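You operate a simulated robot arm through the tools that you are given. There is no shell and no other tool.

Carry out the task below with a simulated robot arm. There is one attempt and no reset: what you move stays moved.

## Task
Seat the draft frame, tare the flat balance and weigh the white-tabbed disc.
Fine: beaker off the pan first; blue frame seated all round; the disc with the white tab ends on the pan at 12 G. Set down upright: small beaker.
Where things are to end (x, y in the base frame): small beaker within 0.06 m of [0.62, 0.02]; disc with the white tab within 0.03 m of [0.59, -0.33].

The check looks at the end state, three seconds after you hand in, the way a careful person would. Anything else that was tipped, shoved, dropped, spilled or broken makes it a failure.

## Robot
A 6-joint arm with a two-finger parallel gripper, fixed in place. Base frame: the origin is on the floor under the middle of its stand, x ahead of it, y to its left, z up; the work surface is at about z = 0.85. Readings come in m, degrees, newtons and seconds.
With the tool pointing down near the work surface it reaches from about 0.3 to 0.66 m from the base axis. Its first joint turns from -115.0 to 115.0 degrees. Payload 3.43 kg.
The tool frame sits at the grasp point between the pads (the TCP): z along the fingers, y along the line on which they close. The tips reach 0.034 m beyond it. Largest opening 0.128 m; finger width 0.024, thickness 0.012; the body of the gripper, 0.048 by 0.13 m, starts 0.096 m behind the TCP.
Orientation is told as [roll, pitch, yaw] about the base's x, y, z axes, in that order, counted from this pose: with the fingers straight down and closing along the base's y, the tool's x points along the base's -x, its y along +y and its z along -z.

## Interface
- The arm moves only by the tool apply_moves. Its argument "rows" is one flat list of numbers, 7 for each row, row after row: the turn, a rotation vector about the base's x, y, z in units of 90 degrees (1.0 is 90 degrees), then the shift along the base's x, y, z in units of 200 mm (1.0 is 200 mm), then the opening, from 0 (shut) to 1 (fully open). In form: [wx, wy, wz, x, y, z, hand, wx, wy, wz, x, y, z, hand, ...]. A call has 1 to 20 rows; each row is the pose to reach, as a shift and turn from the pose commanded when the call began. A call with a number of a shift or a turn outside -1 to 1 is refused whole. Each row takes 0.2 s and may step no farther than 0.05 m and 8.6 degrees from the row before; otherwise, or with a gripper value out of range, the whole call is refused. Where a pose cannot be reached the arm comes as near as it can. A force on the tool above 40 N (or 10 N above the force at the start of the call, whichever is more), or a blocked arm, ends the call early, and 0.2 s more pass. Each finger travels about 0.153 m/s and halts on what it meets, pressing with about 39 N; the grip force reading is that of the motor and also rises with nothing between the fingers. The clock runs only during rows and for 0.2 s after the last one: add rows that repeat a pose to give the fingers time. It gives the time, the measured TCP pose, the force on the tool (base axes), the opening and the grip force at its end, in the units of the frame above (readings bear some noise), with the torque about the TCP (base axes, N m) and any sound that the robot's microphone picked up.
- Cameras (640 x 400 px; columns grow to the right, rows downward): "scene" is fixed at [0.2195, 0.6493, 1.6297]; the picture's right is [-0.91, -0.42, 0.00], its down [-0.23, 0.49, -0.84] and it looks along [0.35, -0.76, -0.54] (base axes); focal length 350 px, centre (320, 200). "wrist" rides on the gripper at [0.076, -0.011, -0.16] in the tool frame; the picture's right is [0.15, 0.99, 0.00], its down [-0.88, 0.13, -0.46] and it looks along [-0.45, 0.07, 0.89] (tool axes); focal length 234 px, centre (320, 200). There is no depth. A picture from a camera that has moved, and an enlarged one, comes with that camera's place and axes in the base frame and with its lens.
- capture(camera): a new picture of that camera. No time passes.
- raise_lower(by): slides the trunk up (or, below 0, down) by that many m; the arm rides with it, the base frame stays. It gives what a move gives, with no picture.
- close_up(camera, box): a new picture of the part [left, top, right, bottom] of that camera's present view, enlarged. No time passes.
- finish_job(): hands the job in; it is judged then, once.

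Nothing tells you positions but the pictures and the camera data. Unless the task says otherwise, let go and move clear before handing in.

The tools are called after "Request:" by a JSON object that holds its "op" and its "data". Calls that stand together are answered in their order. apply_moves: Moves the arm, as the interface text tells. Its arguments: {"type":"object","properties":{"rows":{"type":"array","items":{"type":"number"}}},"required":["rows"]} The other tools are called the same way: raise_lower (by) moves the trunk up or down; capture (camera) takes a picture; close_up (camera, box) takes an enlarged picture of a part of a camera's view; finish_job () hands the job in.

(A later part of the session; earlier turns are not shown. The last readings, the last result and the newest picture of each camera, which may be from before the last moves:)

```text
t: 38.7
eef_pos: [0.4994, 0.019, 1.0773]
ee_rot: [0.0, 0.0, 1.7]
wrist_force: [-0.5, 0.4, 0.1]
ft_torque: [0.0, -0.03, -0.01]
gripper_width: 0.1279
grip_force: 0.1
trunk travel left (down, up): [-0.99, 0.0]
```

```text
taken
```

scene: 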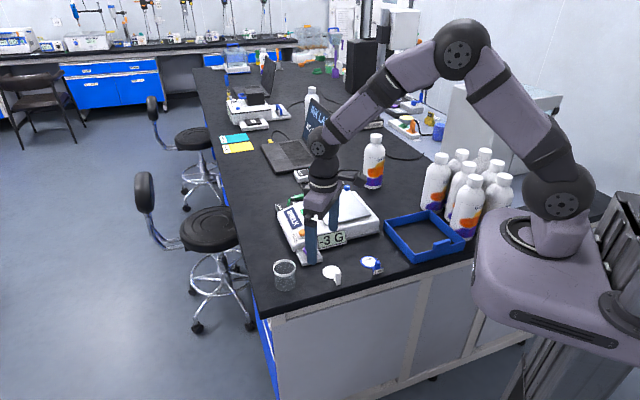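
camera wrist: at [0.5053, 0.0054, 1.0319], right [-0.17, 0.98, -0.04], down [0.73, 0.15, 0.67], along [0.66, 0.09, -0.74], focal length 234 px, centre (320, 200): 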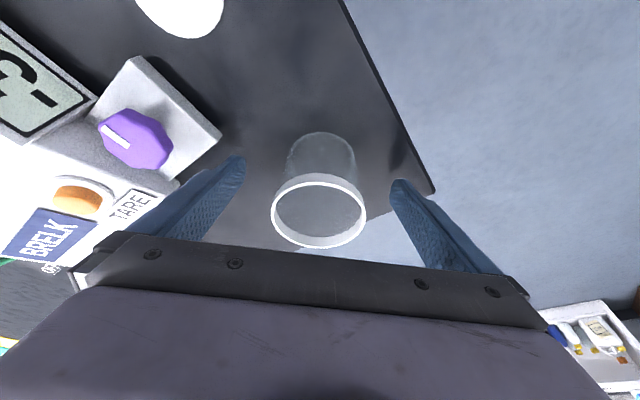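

The beaker is standing upright at its place. Next I'll swing over to the frame and turn the fingers to yaw −135°, so they'll close across the frame's tab.

Request:
{"op": "apply_moves", "data": {"rows": [0, 0, -0.0796, -0.0321, -0.098, 0.0365, 1, 0, 0, -0.1592, -0.0642, -0.196, 0.073, 1, 0, 0, -0.2388, -0.0963, -0.294, 0.1095, 1, 0, 0, -0.3184, -0.1284, -0.392, 0.146, 1, 0, 0, -0.398, -0.1605, -0.49, 0.1825, 1, 0, 0, -0.4776, -0.1926, -0.588, 0.219, 1, 0, 0, -0.5572, -0.2247, -0.686, 0.2555, 1, 0, 0, -0.6368, -0.2568, -0.784, 0.292, 1, 0, 0, -0.7164, -0.2889, -0.882, 0.3285, 1, 0, 0, -0.796, -0.321, -0.98, 0.365, 1]}}

Request:
{"op": "apply_moves", "data": {"rows": [0, 0, -0.0802, -0.0754, -0.0744, 0, 1, 0, 0, -0.1604, -0.1509, -0.1489, 0, 1, 0, 0, -0.2407, -0.2263, -0.2233, 0, 1, 0, 0, -0.3209, -0.3018, -0.2978, 0, 1, 0, 0, -0.4011, -0.3772, -0.3722, 0, 1, 0, 0, -0.4813, -0.4527, -0.4467, 0, 1, 0, 0, -0.5616, -0.5281, -0.5211, 0, 1, 0, 0, -0.6418, -0.6036, -0.5956, 0, 1, 0, 0, -0.722, -0.679, -0.67, 0, 1, 0, 0, -0.722, -0.679, -0.67, 0, 1]}}

Request:
{"op": "capture", "data": {"camera": "wrist"}}

Request:
{"op": "capture", "data": {"camera": "scene"}}

```text
t: 40.9
eef_pos: [0.4348, -0.1767, 1.1495]
ee_rot: [0.0, -0.1, -70.2]
wrist_force: [0.6, -0.2, -0.8]
ft_torque: [0.01, 0.03, -0.01]
gripper_width: 0.1277
grip_force: 0.1
trunk travel left (down, up): [-0.99, 0.0]
```

```text
t: 43.1
eef_pos: [0.2989, -0.3092, 1.1499]
ee_rot: [0.0, -0.1, -135.1]
wrist_force: [0.5, -0.1, -0.5]
ft_torque: [-0.05, 0.0, -0.01]
gripper_width: 0.128
grip_force: 0.1
trunk travel left (down, up): [-0.99, 0.0]
```

```text
taken
camera wrist: at [0.3455, -0.2486, 1.3103], right [0.8, -0.6, 0.0], down [-0.53, -0.71, 0.46], along [-0.27, -0.37, -0.89], focal length 234 px, centre (320, 200)
```

wrist: 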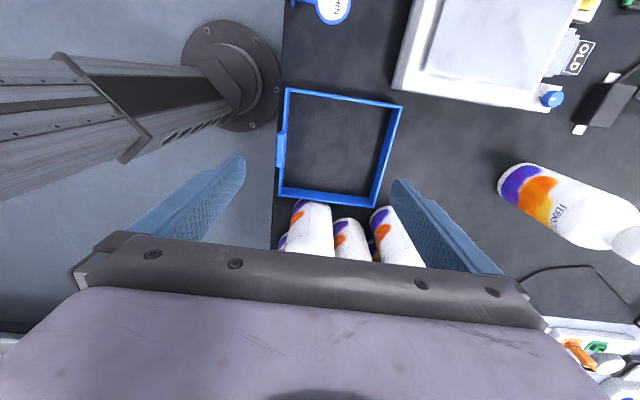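

```text
taken
```

scene: 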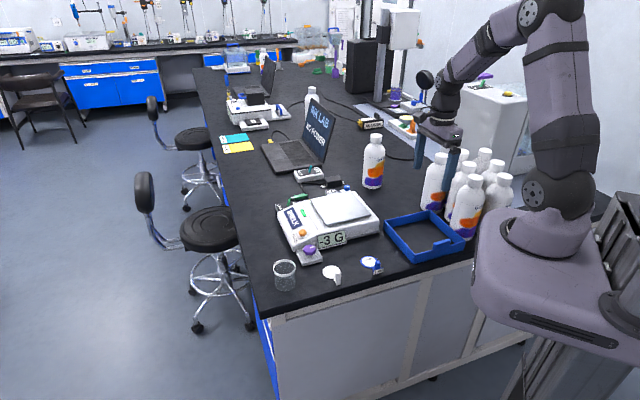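

The wrist camera now has a top view of both the frame and the balance. I'll zoom in to measure the frame corners, its tab and the balance's seat.

Request:
{"op": "close_up", "data": {"camera": "wrist", "box": [260, 75, 420, 220]}}

Request:
{"op": "close_up", "data": {"camera": "wrist", "box": [380, 0, 580, 125]}}

Request:
{"op": "close_up", "data": {"camera": "scene", "box": [270, 180, 390, 270]}}

Request:
{"op": "close_up", "data": {"camera": "scene", "box": [375, 195, 475, 270]}}

```text
2.76 times, centred on (340, 148) of wrist
camera zoom: at [0.3455, -0.2486, 1.3103], right [0.8, -0.6, 0.0], down [-0.53, -0.71, 0.46], along [-0.27, -0.37, -0.89], focal length 646 px, centre (265, 345)
```

zoom: 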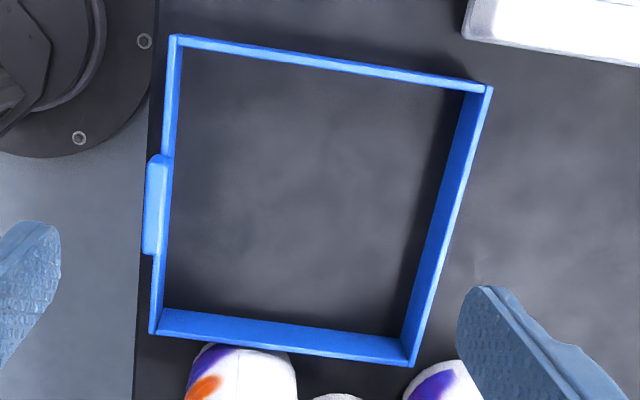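

```text
3.20 times, centred on (480, 62) of wrist
camera zoom: at [0.3455, -0.2486, 1.3103], right [0.8, -0.6, 0.0], down [-0.53, -0.71, 0.46], along [-0.27, -0.37, -0.89], focal length 749 px, centre (-192, 640)
```

zoom: 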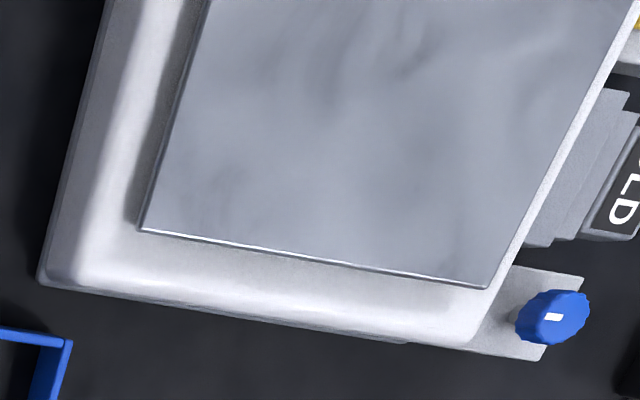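

```text
4.44 times, centred on (330, 225) of scene
camera zoom: at [0.2195, 0.6493, 1.6297], right [-0.91, -0.42, 0.0], down [-0.23, 0.49, -0.84], along [0.35, -0.76, -0.54], focal length 1554 px, centre (276, 89)
```

zoom: 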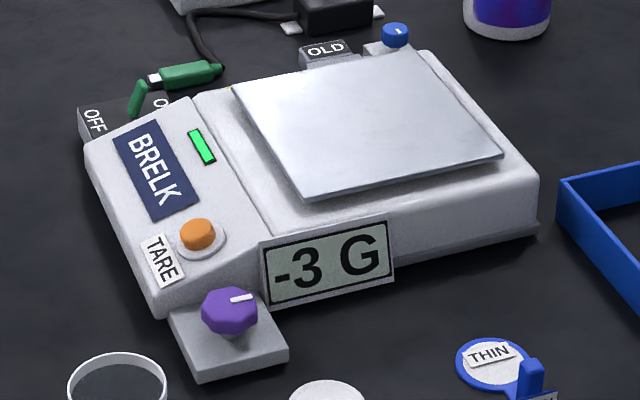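

```text
5.33 times, centred on (425, 232) of scene
camera zoom: at [0.2195, 0.6493, 1.6297], right [-0.91, -0.42, 0.0], down [-0.23, 0.49, -0.84], along [0.35, -0.76, -0.54], focal length 1864 px, centre (-240, 27)
```

zoom: 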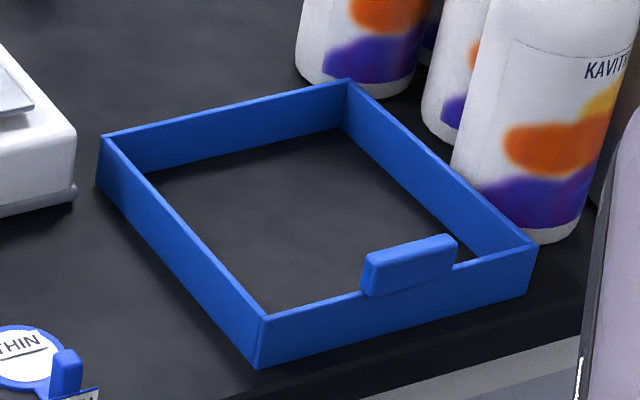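

The frame measures about 0.194 m square, centred near (0.294, -0.366), and the pan is 0.168 m square centred at (0.590, -0.330), both turned 45°. The frame's tab centre is about (0.2255, -0.2955), z 0.89–0.91; I'll move above it.

Request:
{"op": "apply_moves", "data": {"rows": [0, 0, 0, -0.0931, 0.018, -0.18, 0.6, 0, 0, 0, -0.1862, 0.036, -0.36, 0.6, 0, 0, 0, -0.28, 0.055, -0.55, 0.6, 0, 0, 0, -0.3725, 0.0725, -0.75, 0.6, 0, 0, 0, -0.3725, 0.0725, -0.75, 0.6]}}

Request:
{"op": "capture", "data": {"camera": "wrist"}}

Request:
{"op": "close_up", "data": {"camera": "scene", "box": [360, 100, 540, 280]}}

```text
t: 44.3
eef_pos: [0.2243, -0.2931, 1.0017]
ee_rot: [0.1, 0.0, -135.0]
wrist_force: [-0.6, -0.9, -0.1]
ft_torque: [0.0, 0.01, -0.01]
gripper_width: 0.0768
grip_force: 0.0
trunk travel left (down, up): [-0.99, 0.0]
```

```text
taken
camera wrist: at [0.27, -0.2328, 1.1608], right [0.8, -0.6, 0.0], down [-0.53, -0.71, 0.46], along [-0.27, -0.37, -0.89], focal length 234 px, centre (320, 200)
```

wrist: 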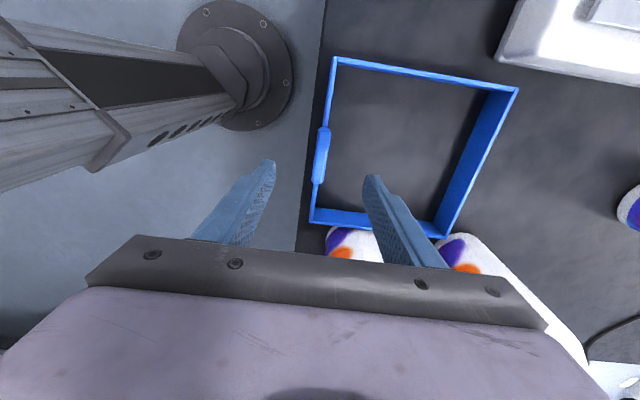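

```text
2.22 times, centred on (450, 190) of scene
camera zoom: at [0.2195, 0.6493, 1.6297], right [-0.91, -0.42, 0.0], down [-0.23, 0.49, -0.84], along [0.35, -0.76, -0.54], focal length 777 px, centre (31, 222)
```

zoom: 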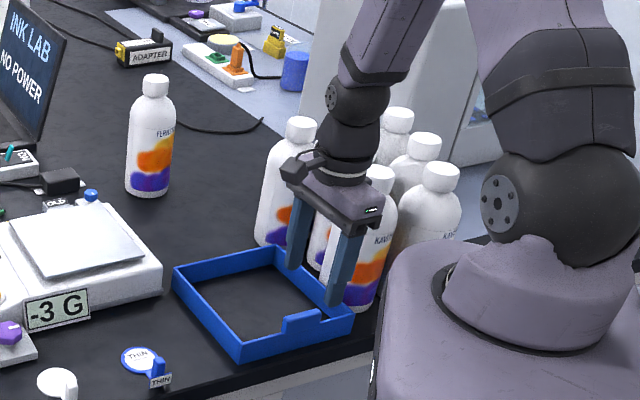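

The tool axis projects almost exactly onto the tab. I'll zoom to confirm before descending.

Request:
{"op": "close_up", "data": {"camera": "wrist", "box": [280, 100, 400, 220]}}

```text
3.33 times, centred on (340, 160) of wrist
camera zoom: at [0.27, -0.2328, 1.1608], right [0.8, -0.6, 0.0], down [-0.53, -0.71, 0.46], along [-0.27, -0.37, -0.89], focal length 781 px, centre (253, 333)
```

zoom: 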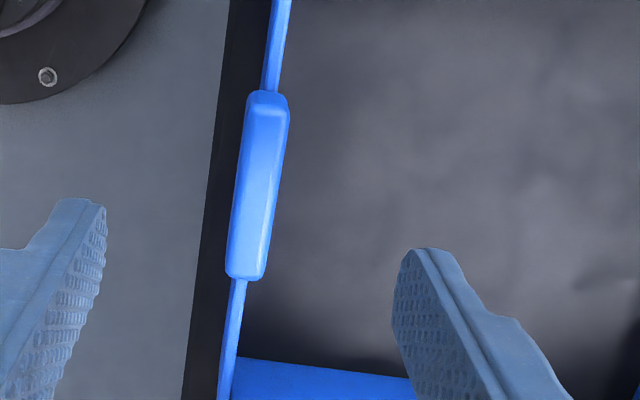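

Aligned within 1–2 mm. I'll descend to grip the tab near the fingertips at TCP z = 0.912, and close.

Request:
{"op": "apply_moves", "data": {"rows": [0, 0, 0, 0, 0, -0.15, 0.6, 0, 0, 0, 0, 0, -0.28, 0.6, 0, 0, 0, 0, 0, -0.38, 0.6, 0, 0, 0, 0, 0, -0.44, 0.6, 0, 0, 0, 0, 0, -0.44, 0.6]}}

Request:
{"op": "close_up", "data": {"camera": "wrist", "box": [220, 50, 460, 270]}}

Request:
{"op": "close_up", "data": {"camera": "scene", "box": [380, 150, 500, 270]}}

```text
t: 45.5
eef_pos: [0.2258, -0.2947, 0.9122]
ee_rot: [0.0, 0.0, -135.0]
wrist_force: [-0.2, 0.1, -0.2]
ft_torque: [0.01, -0.01, -0.02]
gripper_width: 0.0768
grip_force: 0.0
trunk travel left (down, up): [-0.99, 0.0]
```

```text
1.82 times, centred on (340, 160) of wrist
camera zoom: at [0.2708, -0.2338, 1.072], right [0.8, -0.6, 0.0], down [-0.53, -0.71, 0.46], along [-0.27, -0.37, -0.89], focal length 426 px, centre (284, 273)
```

zoom: 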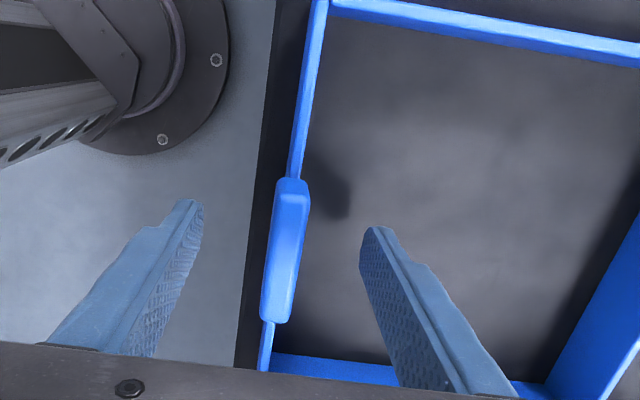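

```text
3.33 times, centred on (440, 210) of scene
camera zoom: at [0.2195, 0.6493, 1.6297], right [-0.91, -0.42, 0.0], down [-0.23, 0.49, -0.84], along [0.35, -0.76, -0.54], focal length 1165 px, centre (-80, 167)
```

zoom: 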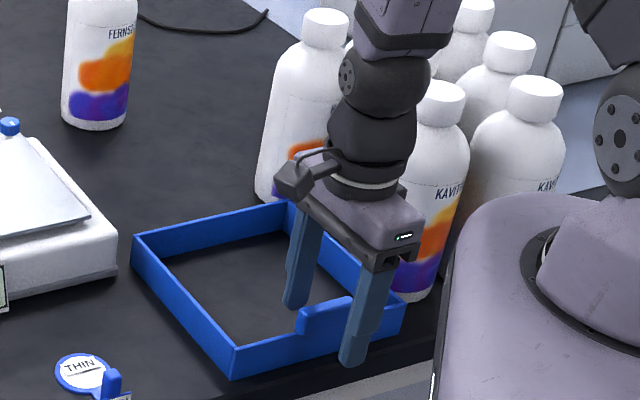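

The fingers straddle the tab, with one inside the frame and one outside. I'll close gradually.

Request:
{"op": "apply_moves", "data": {"rows": [0, 0, 0, 0, 0, 0, 0.4, 0, 0, 0, 0, 0, 0, 0.25, 0, 0, 0, 0, 0, 0, 0.15, 0, 0, 0, 0, 0, 0, 0.08, 0, 0, 0, 0, 0, 0, 0.0, 0, 0, 0, 0, 0, 0, 0.0, 0, 0, 0, 0, 0, 0, 0.0]}}

Request:
{"op": "capture", "data": {"camera": "wrist"}}

Request:
{"op": "close_up", "data": {"camera": "scene", "box": [380, 150, 500, 270]}}

```text
t: 47.1
eef_pos: [0.2262, -0.2946, 0.912]
ee_rot: [0.1, -0.1, -135.0]
wrist_force: [0.0, 0.4, -0.4]
ft_torque: [0.1, 0.01, 0.0]
gripper_width: 0.013
grip_force: 38.6
trunk travel left (down, up): [-0.99, 0.0]
```

```text
taken
camera wrist: at [0.2709, -0.2339, 1.0722], right [0.8, -0.6, 0.0], down [-0.53, -0.71, 0.46], along [-0.27, -0.37, -0.89], focal length 234 px, centre (320, 200)
```

wrist: 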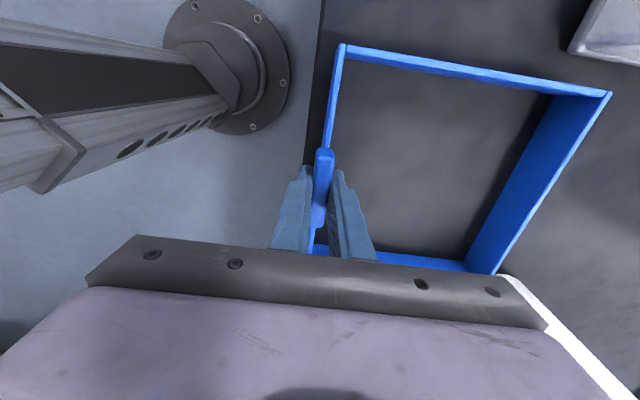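

```text
3.33 times, centred on (440, 210) of scene
camera zoom: at [0.2195, 0.6493, 1.6297], right [-0.91, -0.42, 0.0], down [-0.23, 0.49, -0.84], along [0.35, -0.76, -0.54], focal length 1165 px, centre (-80, 167)
```

zoom: 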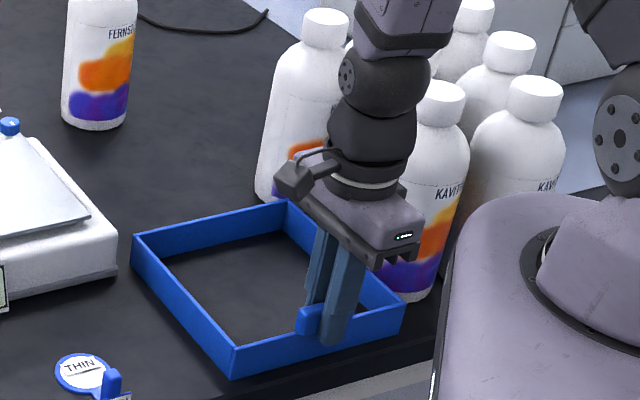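

The tab is held at 13 mm with 39 N. I'll lift a little and check that the frame hangs level.

Request:
{"op": "apply_moves", "data": {"rows": [0, 0, 0, 0, 0, 0.04, 0, 0, 0, 0, 0, 0, 0.1, 0, 0, 0, 0, 0, 0, 0.18, 0, 0, 0, 0, 0, 0, 0.25, 0, 0, 0, 0, 0, 0, 0.25, 0]}}

Request:
{"op": "capture", "data": {"camera": "wrist"}}

Request:
{"op": "close_up", "data": {"camera": "scene", "box": [360, 130, 500, 270]}}

```text
t: 48.3
eef_pos: [0.2241, -0.2949, 0.9622]
ee_rot: [0.0, 0.1, -135.0]
wrist_force: [-0.2, 0.3, -0.6]
ft_torque: [0.0, 0.05, 0.01]
gripper_width: 0.0131
grip_force: 39.0
trunk travel left (down, up): [-0.99, 0.0]
```

```text
taken
camera wrist: at [0.2707, -0.2339, 1.1218], right [0.8, -0.6, 0.0], down [-0.53, -0.71, 0.46], along [-0.27, -0.37, -0.89], focal length 234 px, centre (320, 200)
```

wrist: 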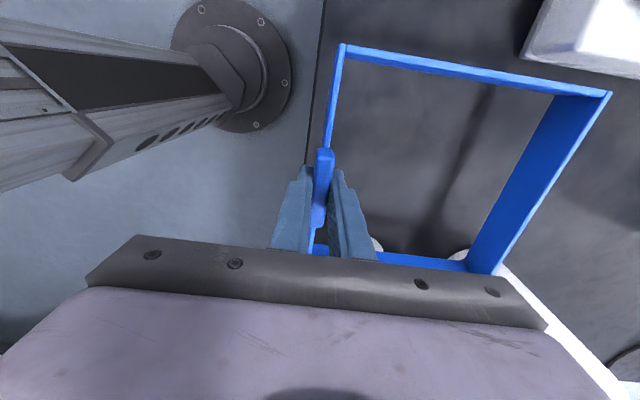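

```text
2.86 times, centred on (430, 200) of scene
camera zoom: at [0.2195, 0.6493, 1.6297], right [-0.91, -0.42, 0.0], down [-0.23, 0.49, -0.84], along [0.35, -0.76, -0.54], focal length 999 px, centre (6, 200)
```

zoom: 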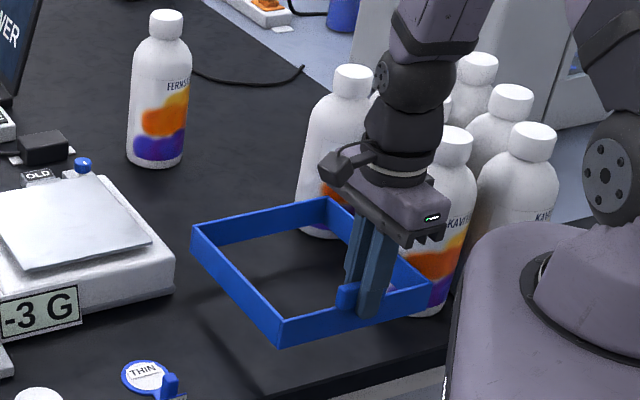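

The frame hangs level with no slip. I'll lift it clear and carry it over toward the balance, keeping its yaw.

Request:
{"op": "apply_moves", "data": {"rows": [0, 0, 0, 0, 0, 0.15, 0, 0, 0, 0, 0, 0, 0.33, 0, 0, 0, 0, 0.05, 0.006, 0.49, 0, 0, 0, 0, 0.22, 0.027, 0.49, 0, 0, 0, 0, 0.42, 0.052, 0.49, 0, 0, 0, 0, 0.62, 0.076, 0.49, 0, 0, 0, 0, 0.82, 0.101, 0.49, 0, 0, 0, 0, 1.0, 0.123, 0.49, 0, 0, 0, 0, 1.0, 0.123, 0.49, 0]}}

Request:
{"op": "capture", "data": {"camera": "wrist"}}

Request:
{"op": "capture", "data": {"camera": "scene"}}

```text
t: 50.3
eef_pos: [0.4248, -0.2693, 1.0601]
ee_rot: [0.0, 0.0, -135.0]
wrist_force: [0.3, -0.3, -0.9]
ft_torque: [0.01, 0.02, -0.04]
gripper_width: 0.0127
grip_force: 38.9
trunk travel left (down, up): [-0.99, 0.0]
```

```text
taken
camera wrist: at [0.4708, -0.2082, 1.22], right [0.8, -0.6, 0.0], down [-0.53, -0.71, 0.46], along [-0.27, -0.37, -0.89], focal length 234 px, centre (320, 200)
```

wrist: 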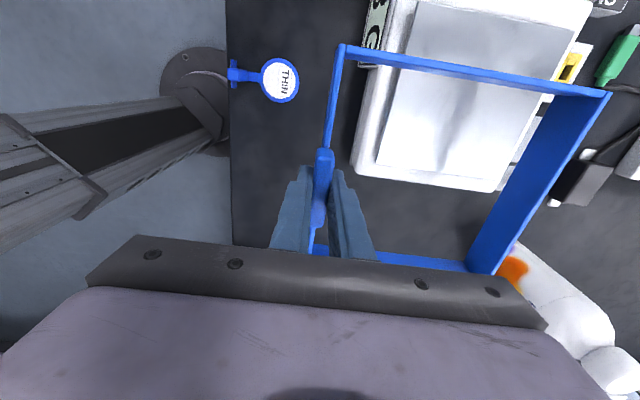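

```text
taken
```

scene: 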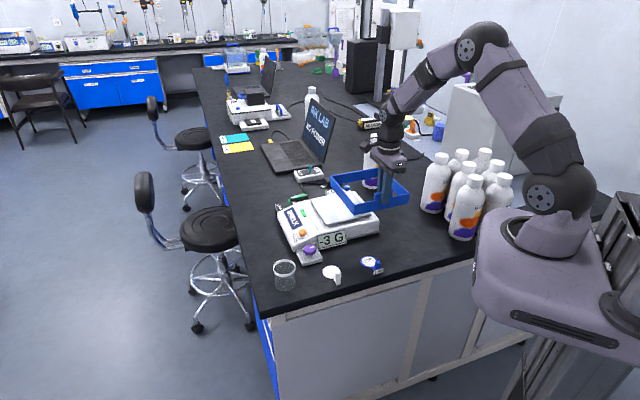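

All clear so far. I'll carry on to the hover point over the pan.

Request:
{"op": "apply_moves", "data": {"rows": [0, 0, 0, 0.16, 0.02, 0, 0, 0, 0, 0, 0.32, 0.04, 0, 0, 0, 0, 0, 0.4815, 0.0595, 0, 0, 0, 0, 0, 0.4815, 0.0595, -0.1, 0, 0, 0, 0, 0.4815, 0.0595, -0.175, 0, 0, 0, 0, 0.4815, 0.0595, -0.175, 0]}}

Request:
{"op": "capture", "data": {"camera": "wrist"}}

Request:
{"op": "close_up", "data": {"camera": "wrist", "box": [290, 20, 630, 290]}}

Request:
{"op": "close_up", "data": {"camera": "scene", "box": [250, 130, 410, 270]}}

```text
t: 51.7
eef_pos: [0.5216, -0.2596, 1.0243]
ee_rot: [0.0, 0.0, -135.0]
wrist_force: [-0.2, -0.3, -1.1]
ft_torque: [-0.03, 0.02, 0.01]
gripper_width: 0.0129
grip_force: 39.1
trunk travel left (down, up): [-0.99, 0.0]
```

```text
taken
camera wrist: at [0.5666, -0.1973, 1.1853], right [0.8, -0.6, 0.0], down [-0.53, -0.71, 0.46], along [-0.27, -0.37, -0.89], focal length 234 px, centre (320, 200)
```

wrist: 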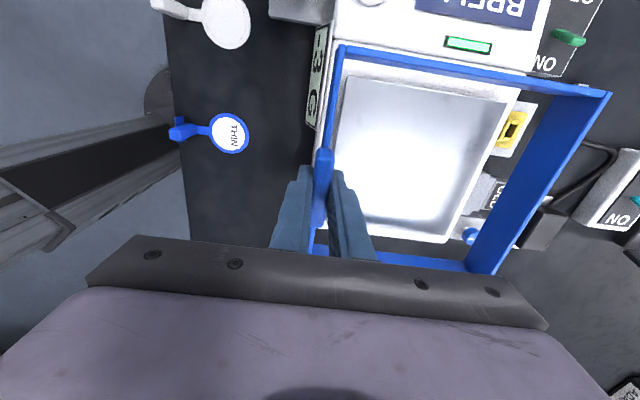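

```text
1.48 times, centred on (460, 155) of wrist
camera zoom: at [0.5666, -0.1973, 1.1853], right [0.8, -0.6, 0.0], down [-0.53, -0.71, 0.46], along [-0.27, -0.37, -0.89], focal length 347 px, centre (113, 267)
```

zoom: 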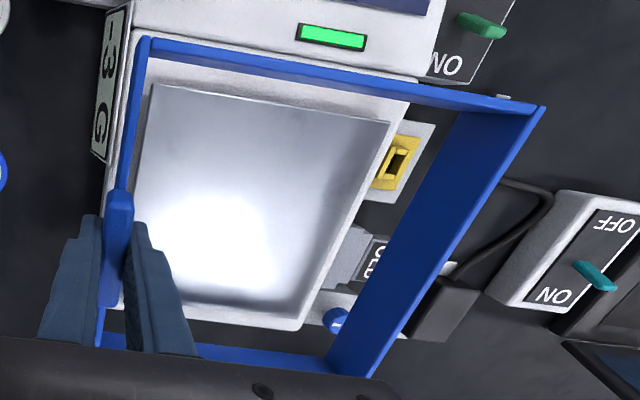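

```text
2.86 times, centred on (330, 200) of scene
camera zoom: at [0.2195, 0.6493, 1.6297], right [-0.91, -0.42, 0.0], down [-0.23, 0.49, -0.84], along [0.35, -0.76, -0.54], focal length 999 px, centre (291, 200)
```

zoom: 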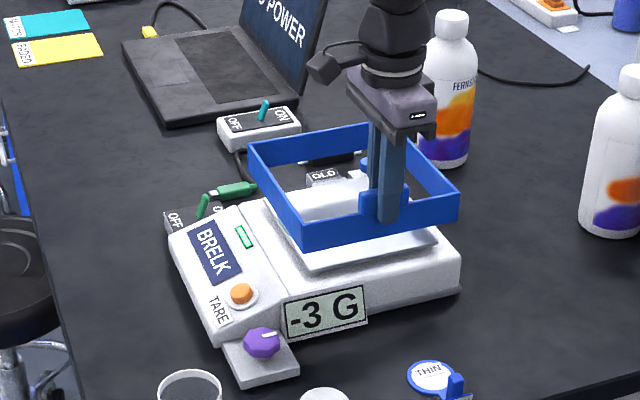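

The pan centre measures (0.589, -0.330) from this view and the frame's centre is about (0.590, -0.330), so they coincide within 1–2 mm. I'll lower to just above pan level and re-check.

Request:
{"op": "apply_moves", "data": {"rows": [0, 0, 0, 0, 0, -0.06, 0, 0, 0, 0, 0, 0, -0.12, 0, 0, 0, 0, 0, 0, -0.16, 0, 0, 0, 0, 0, 0, -0.16, 0]}}

Request:
{"op": "close_up", "data": {"camera": "wrist", "box": [290, 20, 630, 290]}}

Request:
{"op": "close_up", "data": {"camera": "scene", "box": [270, 160, 390, 265]}}

```text
t: 52.7
eef_pos: [0.5219, -0.259, 0.9921]
ee_rot: [0.1, 0.1, -135.1]
wrist_force: [-0.1, -0.6, -0.6]
ft_torque: [0.04, 0.01, 0.01]
gripper_width: 0.0132
grip_force: 38.9
trunk travel left (down, up): [-0.99, 0.0]
```

```text
1.48 times, centred on (460, 155) of wrist
camera zoom: at [0.567, -0.1976, 1.153], right [0.8, -0.6, 0.0], down [-0.53, -0.71, 0.46], along [-0.27, -0.37, -0.89], focal length 347 px, centre (113, 267)
```

zoom: 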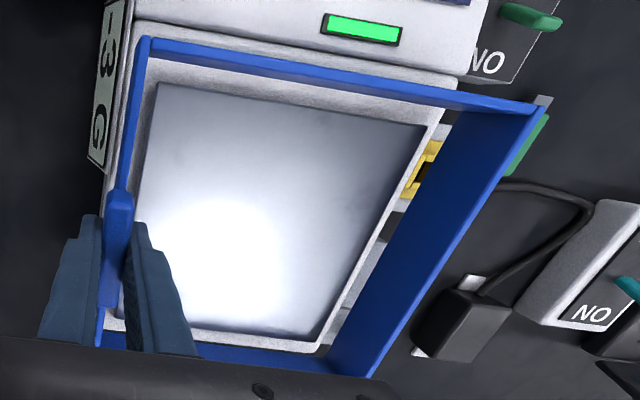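

```text
3.81 times, centred on (330, 212) of scene
camera zoom: at [0.2195, 0.6493, 1.6297], right [-0.91, -0.42, 0.0], down [-0.23, 0.49, -0.84], along [0.35, -0.76, -0.54], focal length 1332 px, centre (282, 152)
```

zoom: 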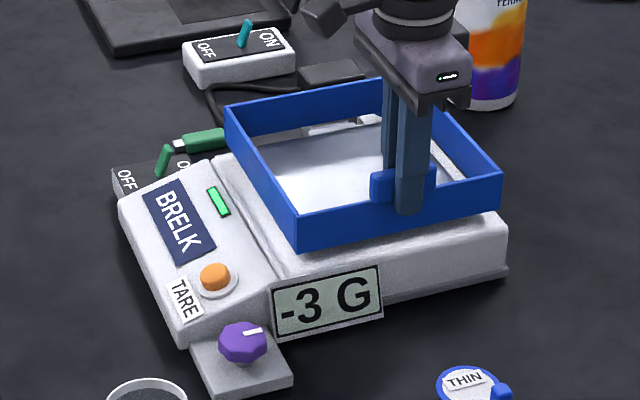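

The frame is now just above pan level. I'll zoom into both sides to compare the gaps before setting it down.

Request:
{"op": "close_up", "data": {"camera": "wrist", "box": [330, 30, 480, 130]}}

Request:
{"op": "close_up", "data": {"camera": "wrist", "box": [460, 40, 620, 150]}}

Request:
{"op": "close_up", "data": {"camera": "wrist", "box": [360, 180, 560, 290]}}

Request:
{"op": "close_up", "data": {"camera": "scene", "box": [300, 170, 385, 230]}}

```text
4.00 times, centred on (405, 80) of wrist
camera zoom: at [0.567, -0.1976, 1.153], right [0.8, -0.6, 0.0], down [-0.53, -0.71, 0.46], along [-0.27, -0.37, -0.89], focal length 937 px, centre (-20, 680)
```

zoom: 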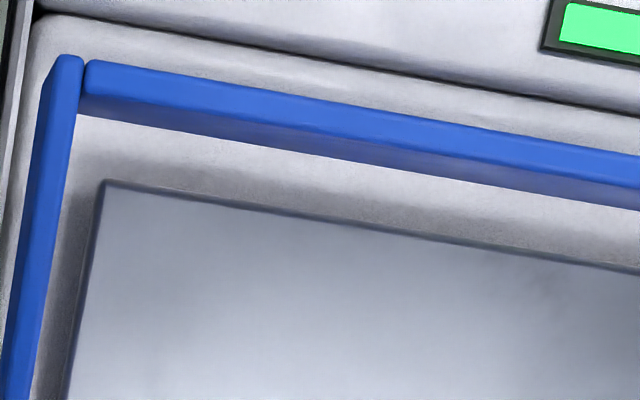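

```text
3.64 times, centred on (540, 95) of wrist
camera zoom: at [0.567, -0.1976, 1.153], right [0.8, -0.6, 0.0], down [-0.53, -0.71, 0.46], along [-0.27, -0.37, -0.89], focal length 852 px, centre (-480, 582)
```

zoom: 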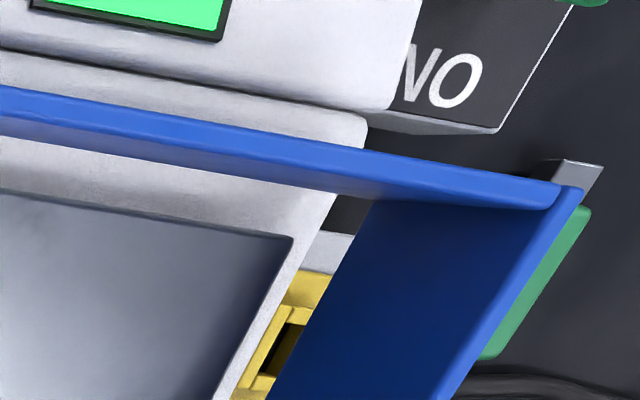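

```text
3.20 times, centred on (460, 235) of wrist
camera zoom: at [0.567, -0.1976, 1.153], right [0.8, -0.6, 0.0], down [-0.53, -0.71, 0.46], along [-0.27, -0.37, -0.89], focal length 749 px, centre (-128, 88)
```

zoom: 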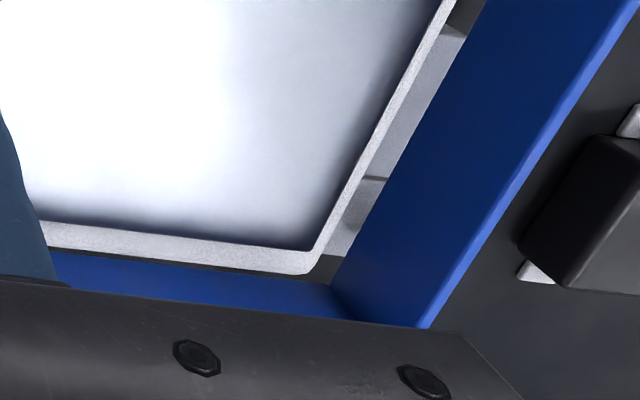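

```text
6.67 times, centred on (342, 200) of scene
camera zoom: at [0.2195, 0.6493, 1.6297], right [-0.91, -0.42, 0.0], down [-0.23, 0.49, -0.84], along [0.35, -0.76, -0.54], focal length 2330 px, centre (170, 200)
```

zoom: 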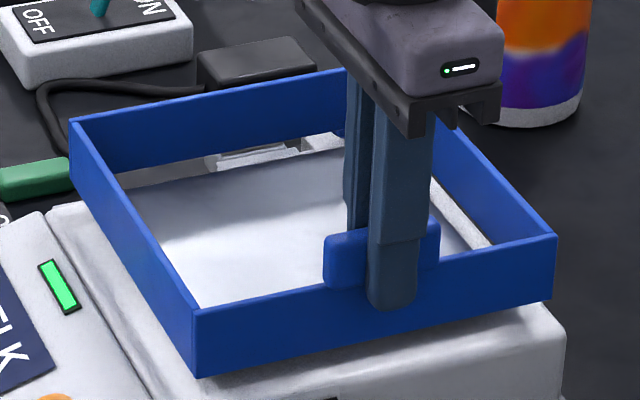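

All four gaps are close to 11 mm, with the frame walls inside the balance-top edges. I'll lower it gently the last stretch, watching the force.

Request:
{"op": "apply_moves", "data": {"rows": [0, 0, 0, 0, 0, -0.03, 0, 0, 0, 0, 0, 0, -0.06, 0, 0, 0, 0, 0, 0, -0.085, 0]}}

Request:
{"op": "apply_moves", "data": {"rows": [0, 0, 0, 0, 0, -0.01, 0, 0, 0, 0, 0, 0, -0.02, 0]}}

```text
t: 53.5
eef_pos: [0.5218, -0.2619, 0.9759]
ee_rot: [0.0, -0.1, -135.0]
wrist_force: [-1.6, -6.8, -1.3]
ft_torque: [-0.95, 0.92, -0.03]
gripper_width: 0.0134
grip_force: 39.1
trunk travel left (down, up): [-0.99, 0.0]
```

```text
t: 54.1
eef_pos: [0.5212, -0.2604, 0.9737]
ee_rot: [0.3, 0.2, -135.0]
wrist_force: [-4.6, -12.9, 15.1]
ft_torque: [-0.47, 0.89, -0.02]
gripper_width: 0.013
grip_force: 38.6
trunk travel left (down, up): [-0.99, 0.0]
```

There's contact, with some sideways force too, slightly higher than I expected. I'll look at what the frame is touching.

Request:
{"op": "close_up", "data": {"camera": "scene", "box": [270, 170, 390, 260]}}

Request:
{"op": "close_up", "data": {"camera": "wrist", "box": [290, 20, 630, 290]}}

Request:
{"op": "close_up", "data": {"camera": "scene", "box": [325, 200, 385, 250]}}

```text
4.44 times, centred on (330, 215) of scene
camera zoom: at [0.2195, 0.6493, 1.6297], right [-0.91, -0.42, 0.0], down [-0.23, 0.49, -0.84], along [0.35, -0.76, -0.54], focal length 1554 px, centre (276, 133)
```

zoom: 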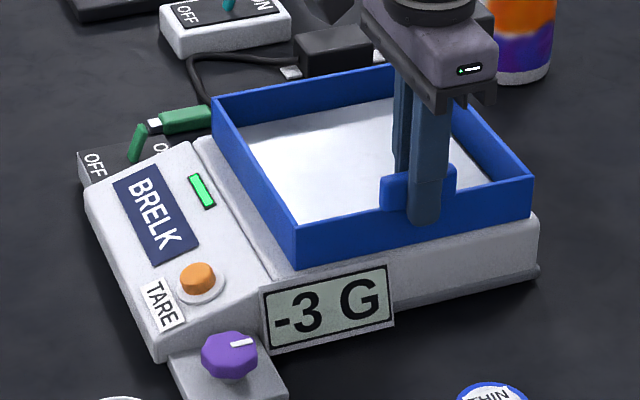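

```text
1.48 times, centred on (460, 155) of wrist
camera zoom: at [0.5658, -0.1999, 1.1342], right [0.8, -0.6, 0.01], down [-0.53, -0.71, 0.46], along [-0.27, -0.37, -0.89], focal length 347 px, centre (113, 267)
```

zoom: 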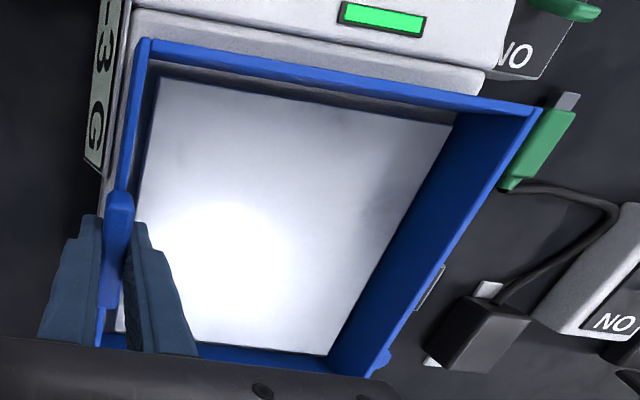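

```text
8.00 times, centred on (355, 225) of scene
camera zoom: at [0.2195, 0.6493, 1.6297], right [-0.91, -0.42, 0.0], down [-0.23, 0.49, -0.84], along [0.35, -0.76, -0.54], focal length 2797 px, centre (40, 0)
```

zoom: 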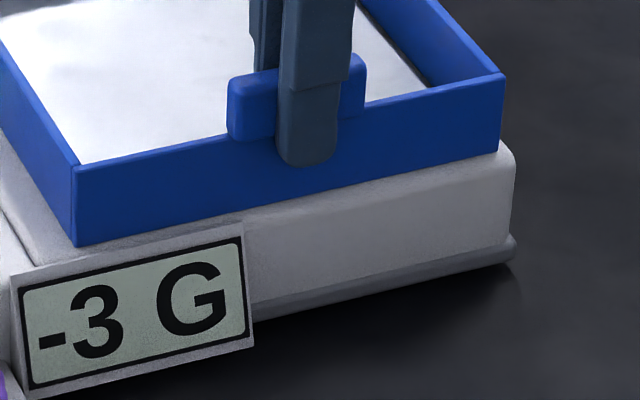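

The frame looks to be on the balance top with the reading unchanged at -3 G. I'll ease up 2 mm to see whether the sideways force disappears.

Request:
{"op": "apply_moves", "data": {"rows": [0, 0, 0, 0, 0, 0.01, 0, 0, 0, 0, 0, 0, 0.01, 0]}}

Request:
{"op": "close_up", "data": {"camera": "wrist", "box": [320, 20, 440, 110]}}

Request:
{"op": "close_up", "data": {"camera": "wrist", "box": [480, 40, 620, 150]}}

Request:
{"op": "close_up", "data": {"camera": "wrist", "box": [400, 170, 600, 300]}}

```text
t: 54.7
eef_pos: [0.5212, -0.2621, 0.9743]
ee_rot: [0.2, 0.1, -135.1]
wrist_force: [-1.6, -16.9, 9.0]
ft_torque: [-0.04, 0.07, -0.03]
gripper_width: 0.0131
grip_force: 39.5
trunk travel left (down, up): [-0.99, 0.0]
```

```text
4.44 times, centred on (380, 65) of wrist
camera zoom: at [0.5661, -0.2002, 1.1342], right [0.8, -0.6, 0.0], down [-0.53, -0.71, 0.45], along [-0.27, -0.37, -0.89], focal length 1041 px, centre (53, 800)
```

zoom: 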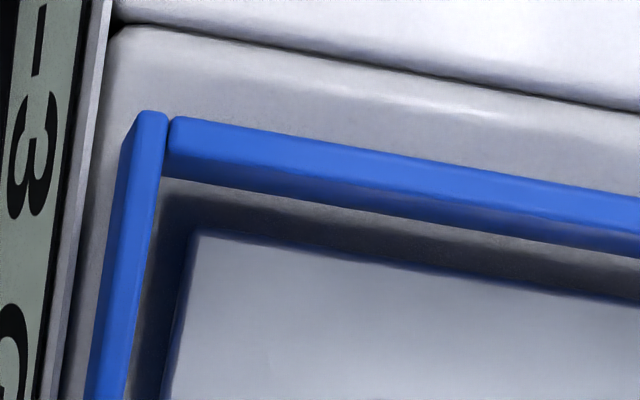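

```text
3.64 times, centred on (550, 95) of wrist
camera zoom: at [0.5661, -0.2002, 1.1342], right [0.8, -0.6, 0.0], down [-0.53, -0.71, 0.45], along [-0.27, -0.37, -0.89], focal length 852 px, centre (-516, 582)
```

zoom: 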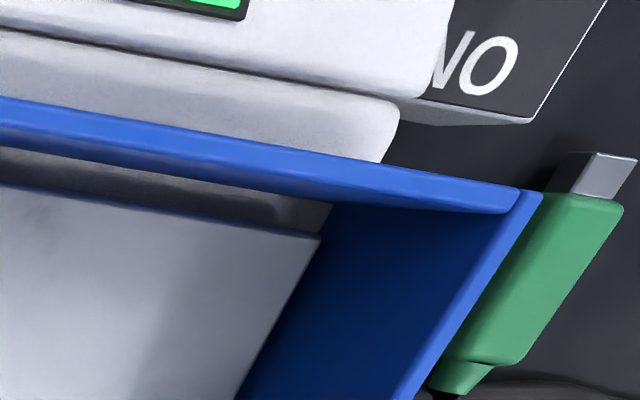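

```text
3.08 times, centred on (500, 235) of wrist
camera zoom: at [0.5661, -0.2002, 1.1342], right [0.8, -0.6, 0.0], down [-0.53, -0.71, 0.45], along [-0.27, -0.37, -0.89], focal length 720 px, centre (-234, 92)
```

zoom: 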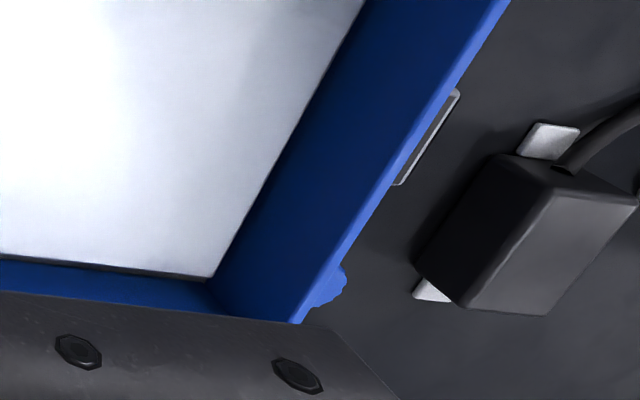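

A push of about 17 N toward -y appears exactly when the frame reaches the balance top, which suggests a locating edge that wants the frame 3 mm further in -y. I'll lift 1 cm, shift 3 mm that way and try again.

Request:
{"op": "apply_moves", "data": {"rows": [0, 0, 0, 0, 0, 0.025, 0, 0, 0, 0, 0, 0, 0.05, 0, 0, 0, 0, 0, -0.015, 0.05, 0, 0, 0, 0, 0, -0.015, 0.05, 0]}}

Request:
{"op": "capture", "data": {"camera": "wrist"}}

Request:
{"op": "close_up", "data": {"camera": "scene", "box": [280, 170, 390, 250]}}

```text
t: 55.7
eef_pos: [0.5216, -0.2617, 0.9835]
ee_rot: [0.0, -0.1, -135.0]
wrist_force: [0.0, 0.0, -1.3]
ft_torque: [0.05, 0.02, 0.01]
gripper_width: 0.013
grip_force: 38.9
trunk travel left (down, up): [-0.99, 0.0]
```

```text
taken
camera wrist: at [0.5668, -0.2007, 1.1437], right [0.8, -0.6, 0.0], down [-0.53, -0.71, 0.46], along [-0.27, -0.37, -0.89], focal length 234 px, centre (320, 200)
```

wrist: 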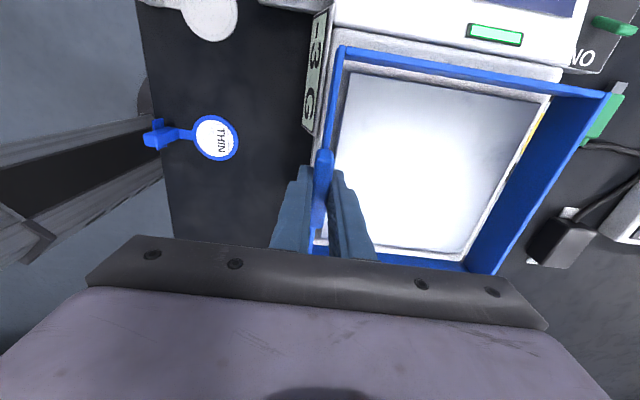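

```text
5.00 times, centred on (335, 210) of scene
camera zoom: at [0.2195, 0.6493, 1.6297], right [-0.91, -0.42, 0.0], down [-0.23, 0.49, -0.84], along [0.35, -0.76, -0.54], focal length 1748 px, centre (245, 150)
```

zoom: 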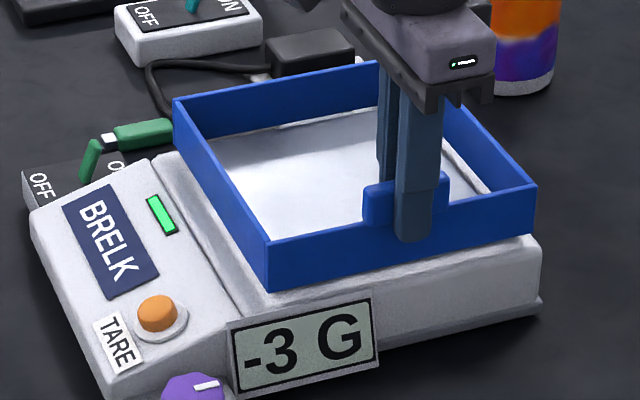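

It's free again with zero force. I'll lower in 2 mm steps from here and read the force each time.

Request:
{"op": "apply_moves", "data": {"rows": [0, 0, 0, 0, 0, -0.015, 0, 0, 0, 0, 0, 0, -0.03, 0]}}

Request:
{"op": "apply_moves", "data": {"rows": [0, 0, 0, 0, 0, -0.01, 0]}}

```text
t: 56.3
eef_pos: [0.5209, -0.2617, 0.9768]
ee_rot: [0.0, 0.1, -135.0]
wrist_force: [1.2, 0.0, 0.2]
ft_torque: [0.05, 0.05, 0.01]
gripper_width: 0.013
grip_force: 39.4
trunk travel left (down, up): [-0.99, 0.0]
```

```text
t: 56.7
eef_pos: [0.5216, -0.2612, 0.9756]
ee_rot: [0.0, -0.1, -135.0]
wrist_force: [-1.8, 0.6, -3.4]
ft_torque: [0.39, -0.54, 0.04]
gripper_width: 0.0131
grip_force: 38.4
trunk travel left (down, up): [-0.99, 0.0]
```

Request:
{"op": "apply_moves", "data": {"rows": [0, 0, 0, 0, 0, 0, 0, 0, 0, 0, 0, 0, 0, 0]}}

Request:
{"op": "close_up", "data": {"camera": "scene", "box": [300, 190, 390, 250]}}

```text
t: 57.3
eef_pos: [0.5214, -0.2614, 0.9767]
ee_rot: [0.0, 0.0, -135.0]
wrist_force: [-0.1, 0.3, -0.2]
ft_torque: [0.01, 0.03, 0.0]
gripper_width: 0.0128
grip_force: 38.8
trunk travel left (down, up): [-0.99, 0.0]
```

```text
6.67 times, centred on (345, 220) of scene
camera zoom: at [0.2195, 0.6493, 1.6297], right [-0.91, -0.42, 0.0], down [-0.23, 0.49, -0.84], along [0.35, -0.76, -0.54], focal length 2330 px, centre (153, 67)
```

zoom: 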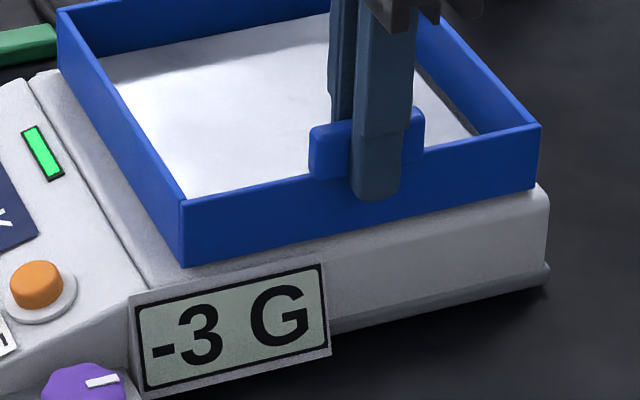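

The sideways force is gone. I'll continue down 2 mm and hold for a settled reading.

Request:
{"op": "apply_moves", "data": {"rows": [0, 0, 0, 0, 0, -0.01, 0, 0, 0, 0, 0, 0, -0.01, 0, 0, 0, 0, 0, 0, -0.01, 0]}}

```text
t: 58.1
eef_pos: [0.5209, -0.2623, 0.9746]
ee_rot: [-0.1, 0.0, -134.9]
wrist_force: [-1.7, 1.7, 0.6]
ft_torque: [0.23, -0.25, -0.02]
gripper_width: 0.0132
grip_force: 38.5
trunk travel left (down, up): [-0.99, 0.0]
```

Request:
{"op": "apply_moves", "data": {"rows": [0, 0, 0, 0, 0, -0.01, 0, 0, 0, 0, 0, 0, -0.01, 0, 0, 0, 0, 0, 0, -0.01, 0]}}

Request:
{"op": "close_up", "data": {"camera": "wrist", "box": [290, 20, 630, 290]}}

Request:
{"op": "close_up", "data": {"camera": "scene", "box": [290, 175, 390, 250]}}

```text
t: 58.9
eef_pos: [0.5204, -0.2619, 0.974]
ee_rot: [0.2, 0.1, -135.1]
wrist_force: [-1.8, 2.9, 15.6]
ft_torque: [-0.02, 0.47, -0.01]
gripper_width: 0.0131
grip_force: 38.9
trunk travel left (down, up): [-0.99, 0.0]
```

```text
1.48 times, centred on (460, 155) of wrist
camera zoom: at [0.566, -0.2, 1.134], right [0.8, -0.6, 0.0], down [-0.53, -0.71, 0.46], along [-0.27, -0.37, -0.89], focal length 347 px, centre (113, 267)
```

zoom: 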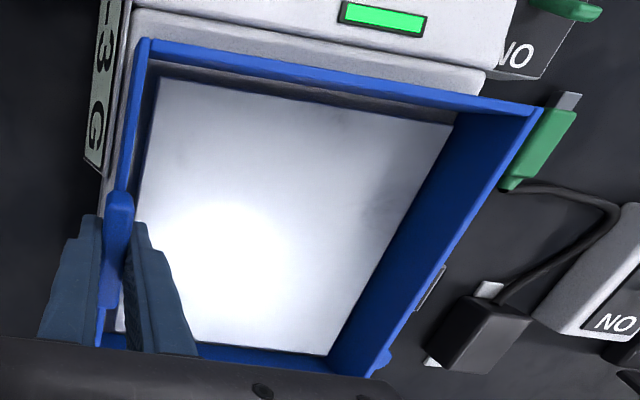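

```text
5.33 times, centred on (340, 212) of scene
camera zoom: at [0.2195, 0.6493, 1.6297], right [-0.91, -0.42, 0.0], down [-0.23, 0.49, -0.84], along [0.35, -0.76, -0.54], focal length 1864 px, centre (213, 133)
```

zoom: 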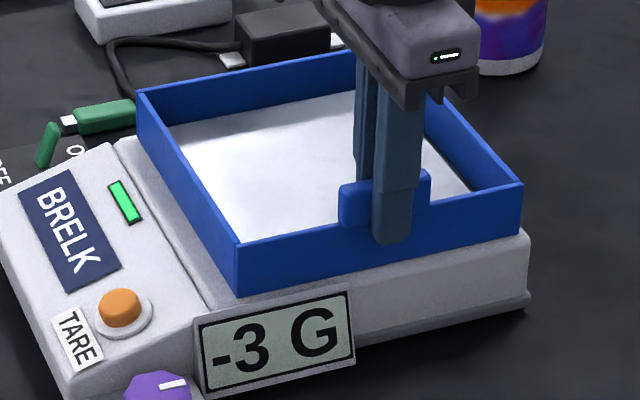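

The frame now sits with a purely vertical contact force. I'll relieve the pressure and open the fingers just enough to let go.

Request:
{"op": "apply_moves", "data": {"rows": [0, 0, 0, 0, 0, 0.0075, 0, 0, 0, 0, 0, 0, 0.0075, 0]}}

Request:
{"op": "apply_moves", "data": {"rows": [0, 0, 0, 0, 0, 0, 0.13, 0, 0, 0, 0, 0, 0, 0.17, 0, 0, 0, 0, 0, 0, 0.25, 0, 0, 0, 0, 0, 0, 0.35, 0, 0, 0, 0, 0, 0, 0.4, 0, 0, 0, 0, 0, 0, 0.4]}}

Request:
{"op": "close_up", "data": {"camera": "wrist", "box": [290, 20, 630, 290]}}

Request:
{"op": "close_up", "data": {"camera": "scene", "box": [290, 175, 390, 250]}}

```text
t: 59.5
eef_pos: [0.5204, -0.2608, 0.9743]
ee_rot: [0.2, 0.0, -135.0]
wrist_force: [-0.3, 1.5, 9.9]
ft_torque: [0.29, -0.09, 0.03]
gripper_width: 0.0129
grip_force: 39.2
trunk travel left (down, up): [-0.99, 0.0]
```

```text
t: 60.9
eef_pos: [0.521, -0.2614, 0.9733]
ee_rot: [0.0, 0.0, -135.1]
wrist_force: [0.2, -0.2, -0.4]
ft_torque: [-0.02, 0.0, -0.02]
gripper_width: 0.0515
grip_force: 0.0
trunk travel left (down, up): [-0.99, 0.0]
```

```text
1.48 times, centred on (460, 155) of wrist
camera zoom: at [0.5671, -0.2008, 1.1335], right [0.8, -0.6, 0.0], down [-0.53, -0.71, 0.46], along [-0.27, -0.37, -0.89], focal length 347 px, centre (113, 267)
```

zoom: 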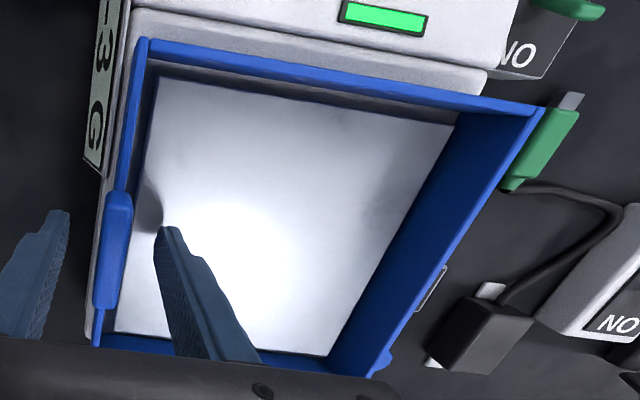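

```text
5.33 times, centred on (340, 212) of scene
camera zoom: at [0.2195, 0.6493, 1.6297], right [-0.91, -0.42, 0.0], down [-0.23, 0.49, -0.84], along [0.35, -0.76, -0.54], focal length 1864 px, centre (213, 133)
```

zoom: 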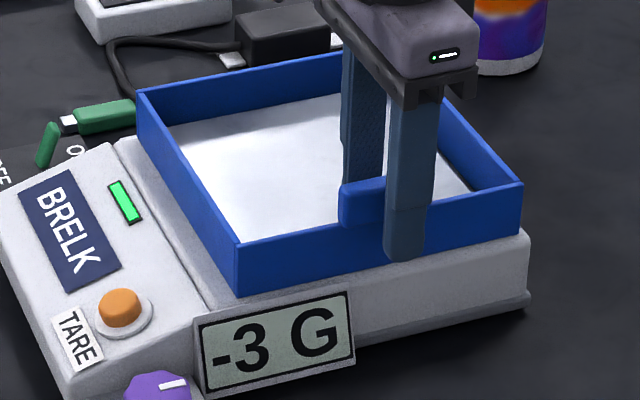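

The frame is released and the pan reading is unchanged. I'll lift straight off and inspect the seating.

Request:
{"op": "apply_moves", "data": {"rows": [0, 0, 0, 0, 0, 0.1, 0.4, 0, 0, 0, 0, 0, 0.28, 0.4, 0, 0, 0, 0, 0, 0.46, 0.4, 0, 0, 0, 0, 0, 0.64, 0.4, 0, 0, 0, 0, 0, 0.75, 0.4, 0, 0, 0, 0, 0, 0.75, 0.4]}}

Request:
{"op": "capture", "data": {"camera": "wrist"}}

Request:
{"op": "close_up", "data": {"camera": "scene", "box": [280, 175, 390, 255]}}

Request:
{"op": "close_up", "data": {"camera": "scene", "box": [325, 200, 385, 245]}}

Request:
{"op": "close_up", "data": {"camera": "scene", "box": [285, 180, 345, 240]}}

```text
t: 62.3
eef_pos: [0.5203, -0.2619, 1.1234]
ee_rot: [0.0, 0.0, -135.0]
wrist_force: [-0.1, -0.6, 0.1]
ft_torque: [-0.03, 0.0, 0.03]
gripper_width: 0.0512
grip_force: 0.1
trunk travel left (down, up): [-0.99, 0.0]
```

```text
taken
camera wrist: at [0.5667, -0.2012, 1.2838], right [0.8, -0.6, 0.0], down [-0.53, -0.71, 0.46], along [-0.27, -0.37, -0.89], focal length 234 px, centre (320, 200)
```

wrist: 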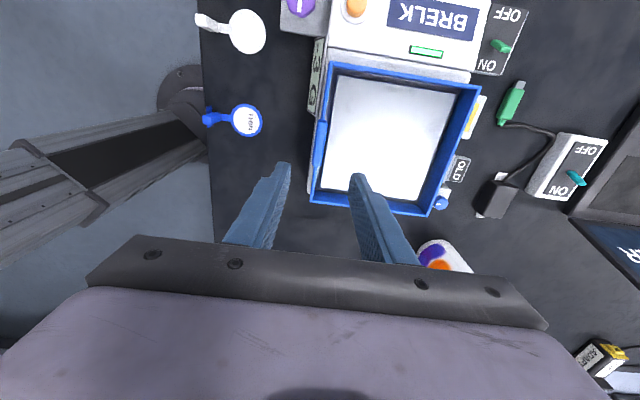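

```text
5.00 times, centred on (335, 215) of scene
camera zoom: at [0.2195, 0.6493, 1.6297], right [-0.91, -0.42, 0.0], down [-0.23, 0.49, -0.84], along [0.35, -0.76, -0.54], focal length 1748 px, centre (245, 125)
```

zoom: 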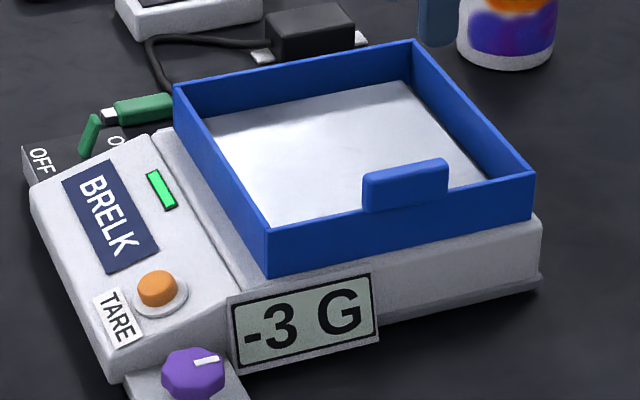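

```text
8.89 times, centred on (355, 222) of scene
camera zoom: at [0.2195, 0.6493, 1.6297], right [-0.91, -0.42, 0.0], down [-0.23, 0.49, -0.84], along [0.35, -0.76, -0.54], focal length 3107 px, centre (9, 0)
```

zoom: 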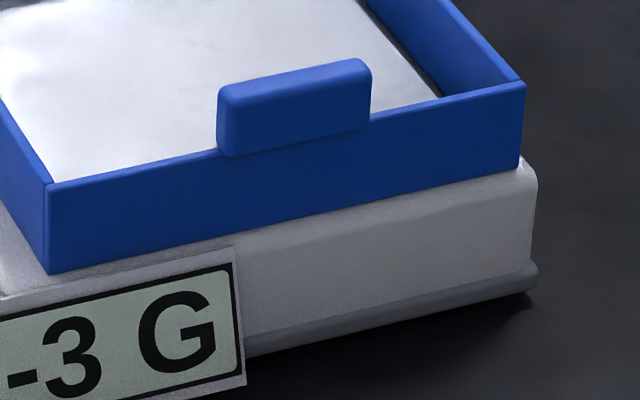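

```text
6.67 times, centred on (315, 210) of scene
camera zoom: at [0.2195, 0.6493, 1.6297], right [-0.91, -0.42, 0.0], down [-0.23, 0.49, -0.84], along [0.35, -0.76, -0.54], focal length 2330 px, centre (353, 133)
```

zoom: 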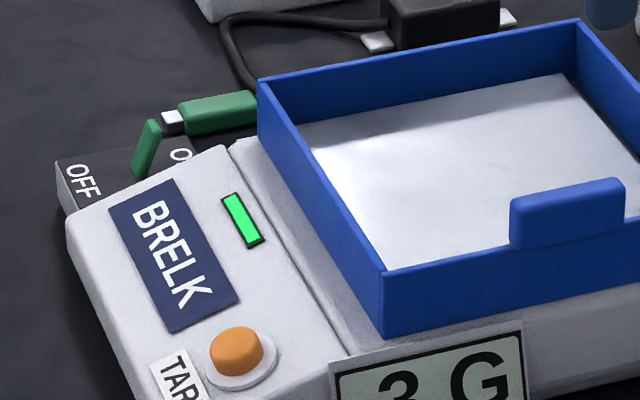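

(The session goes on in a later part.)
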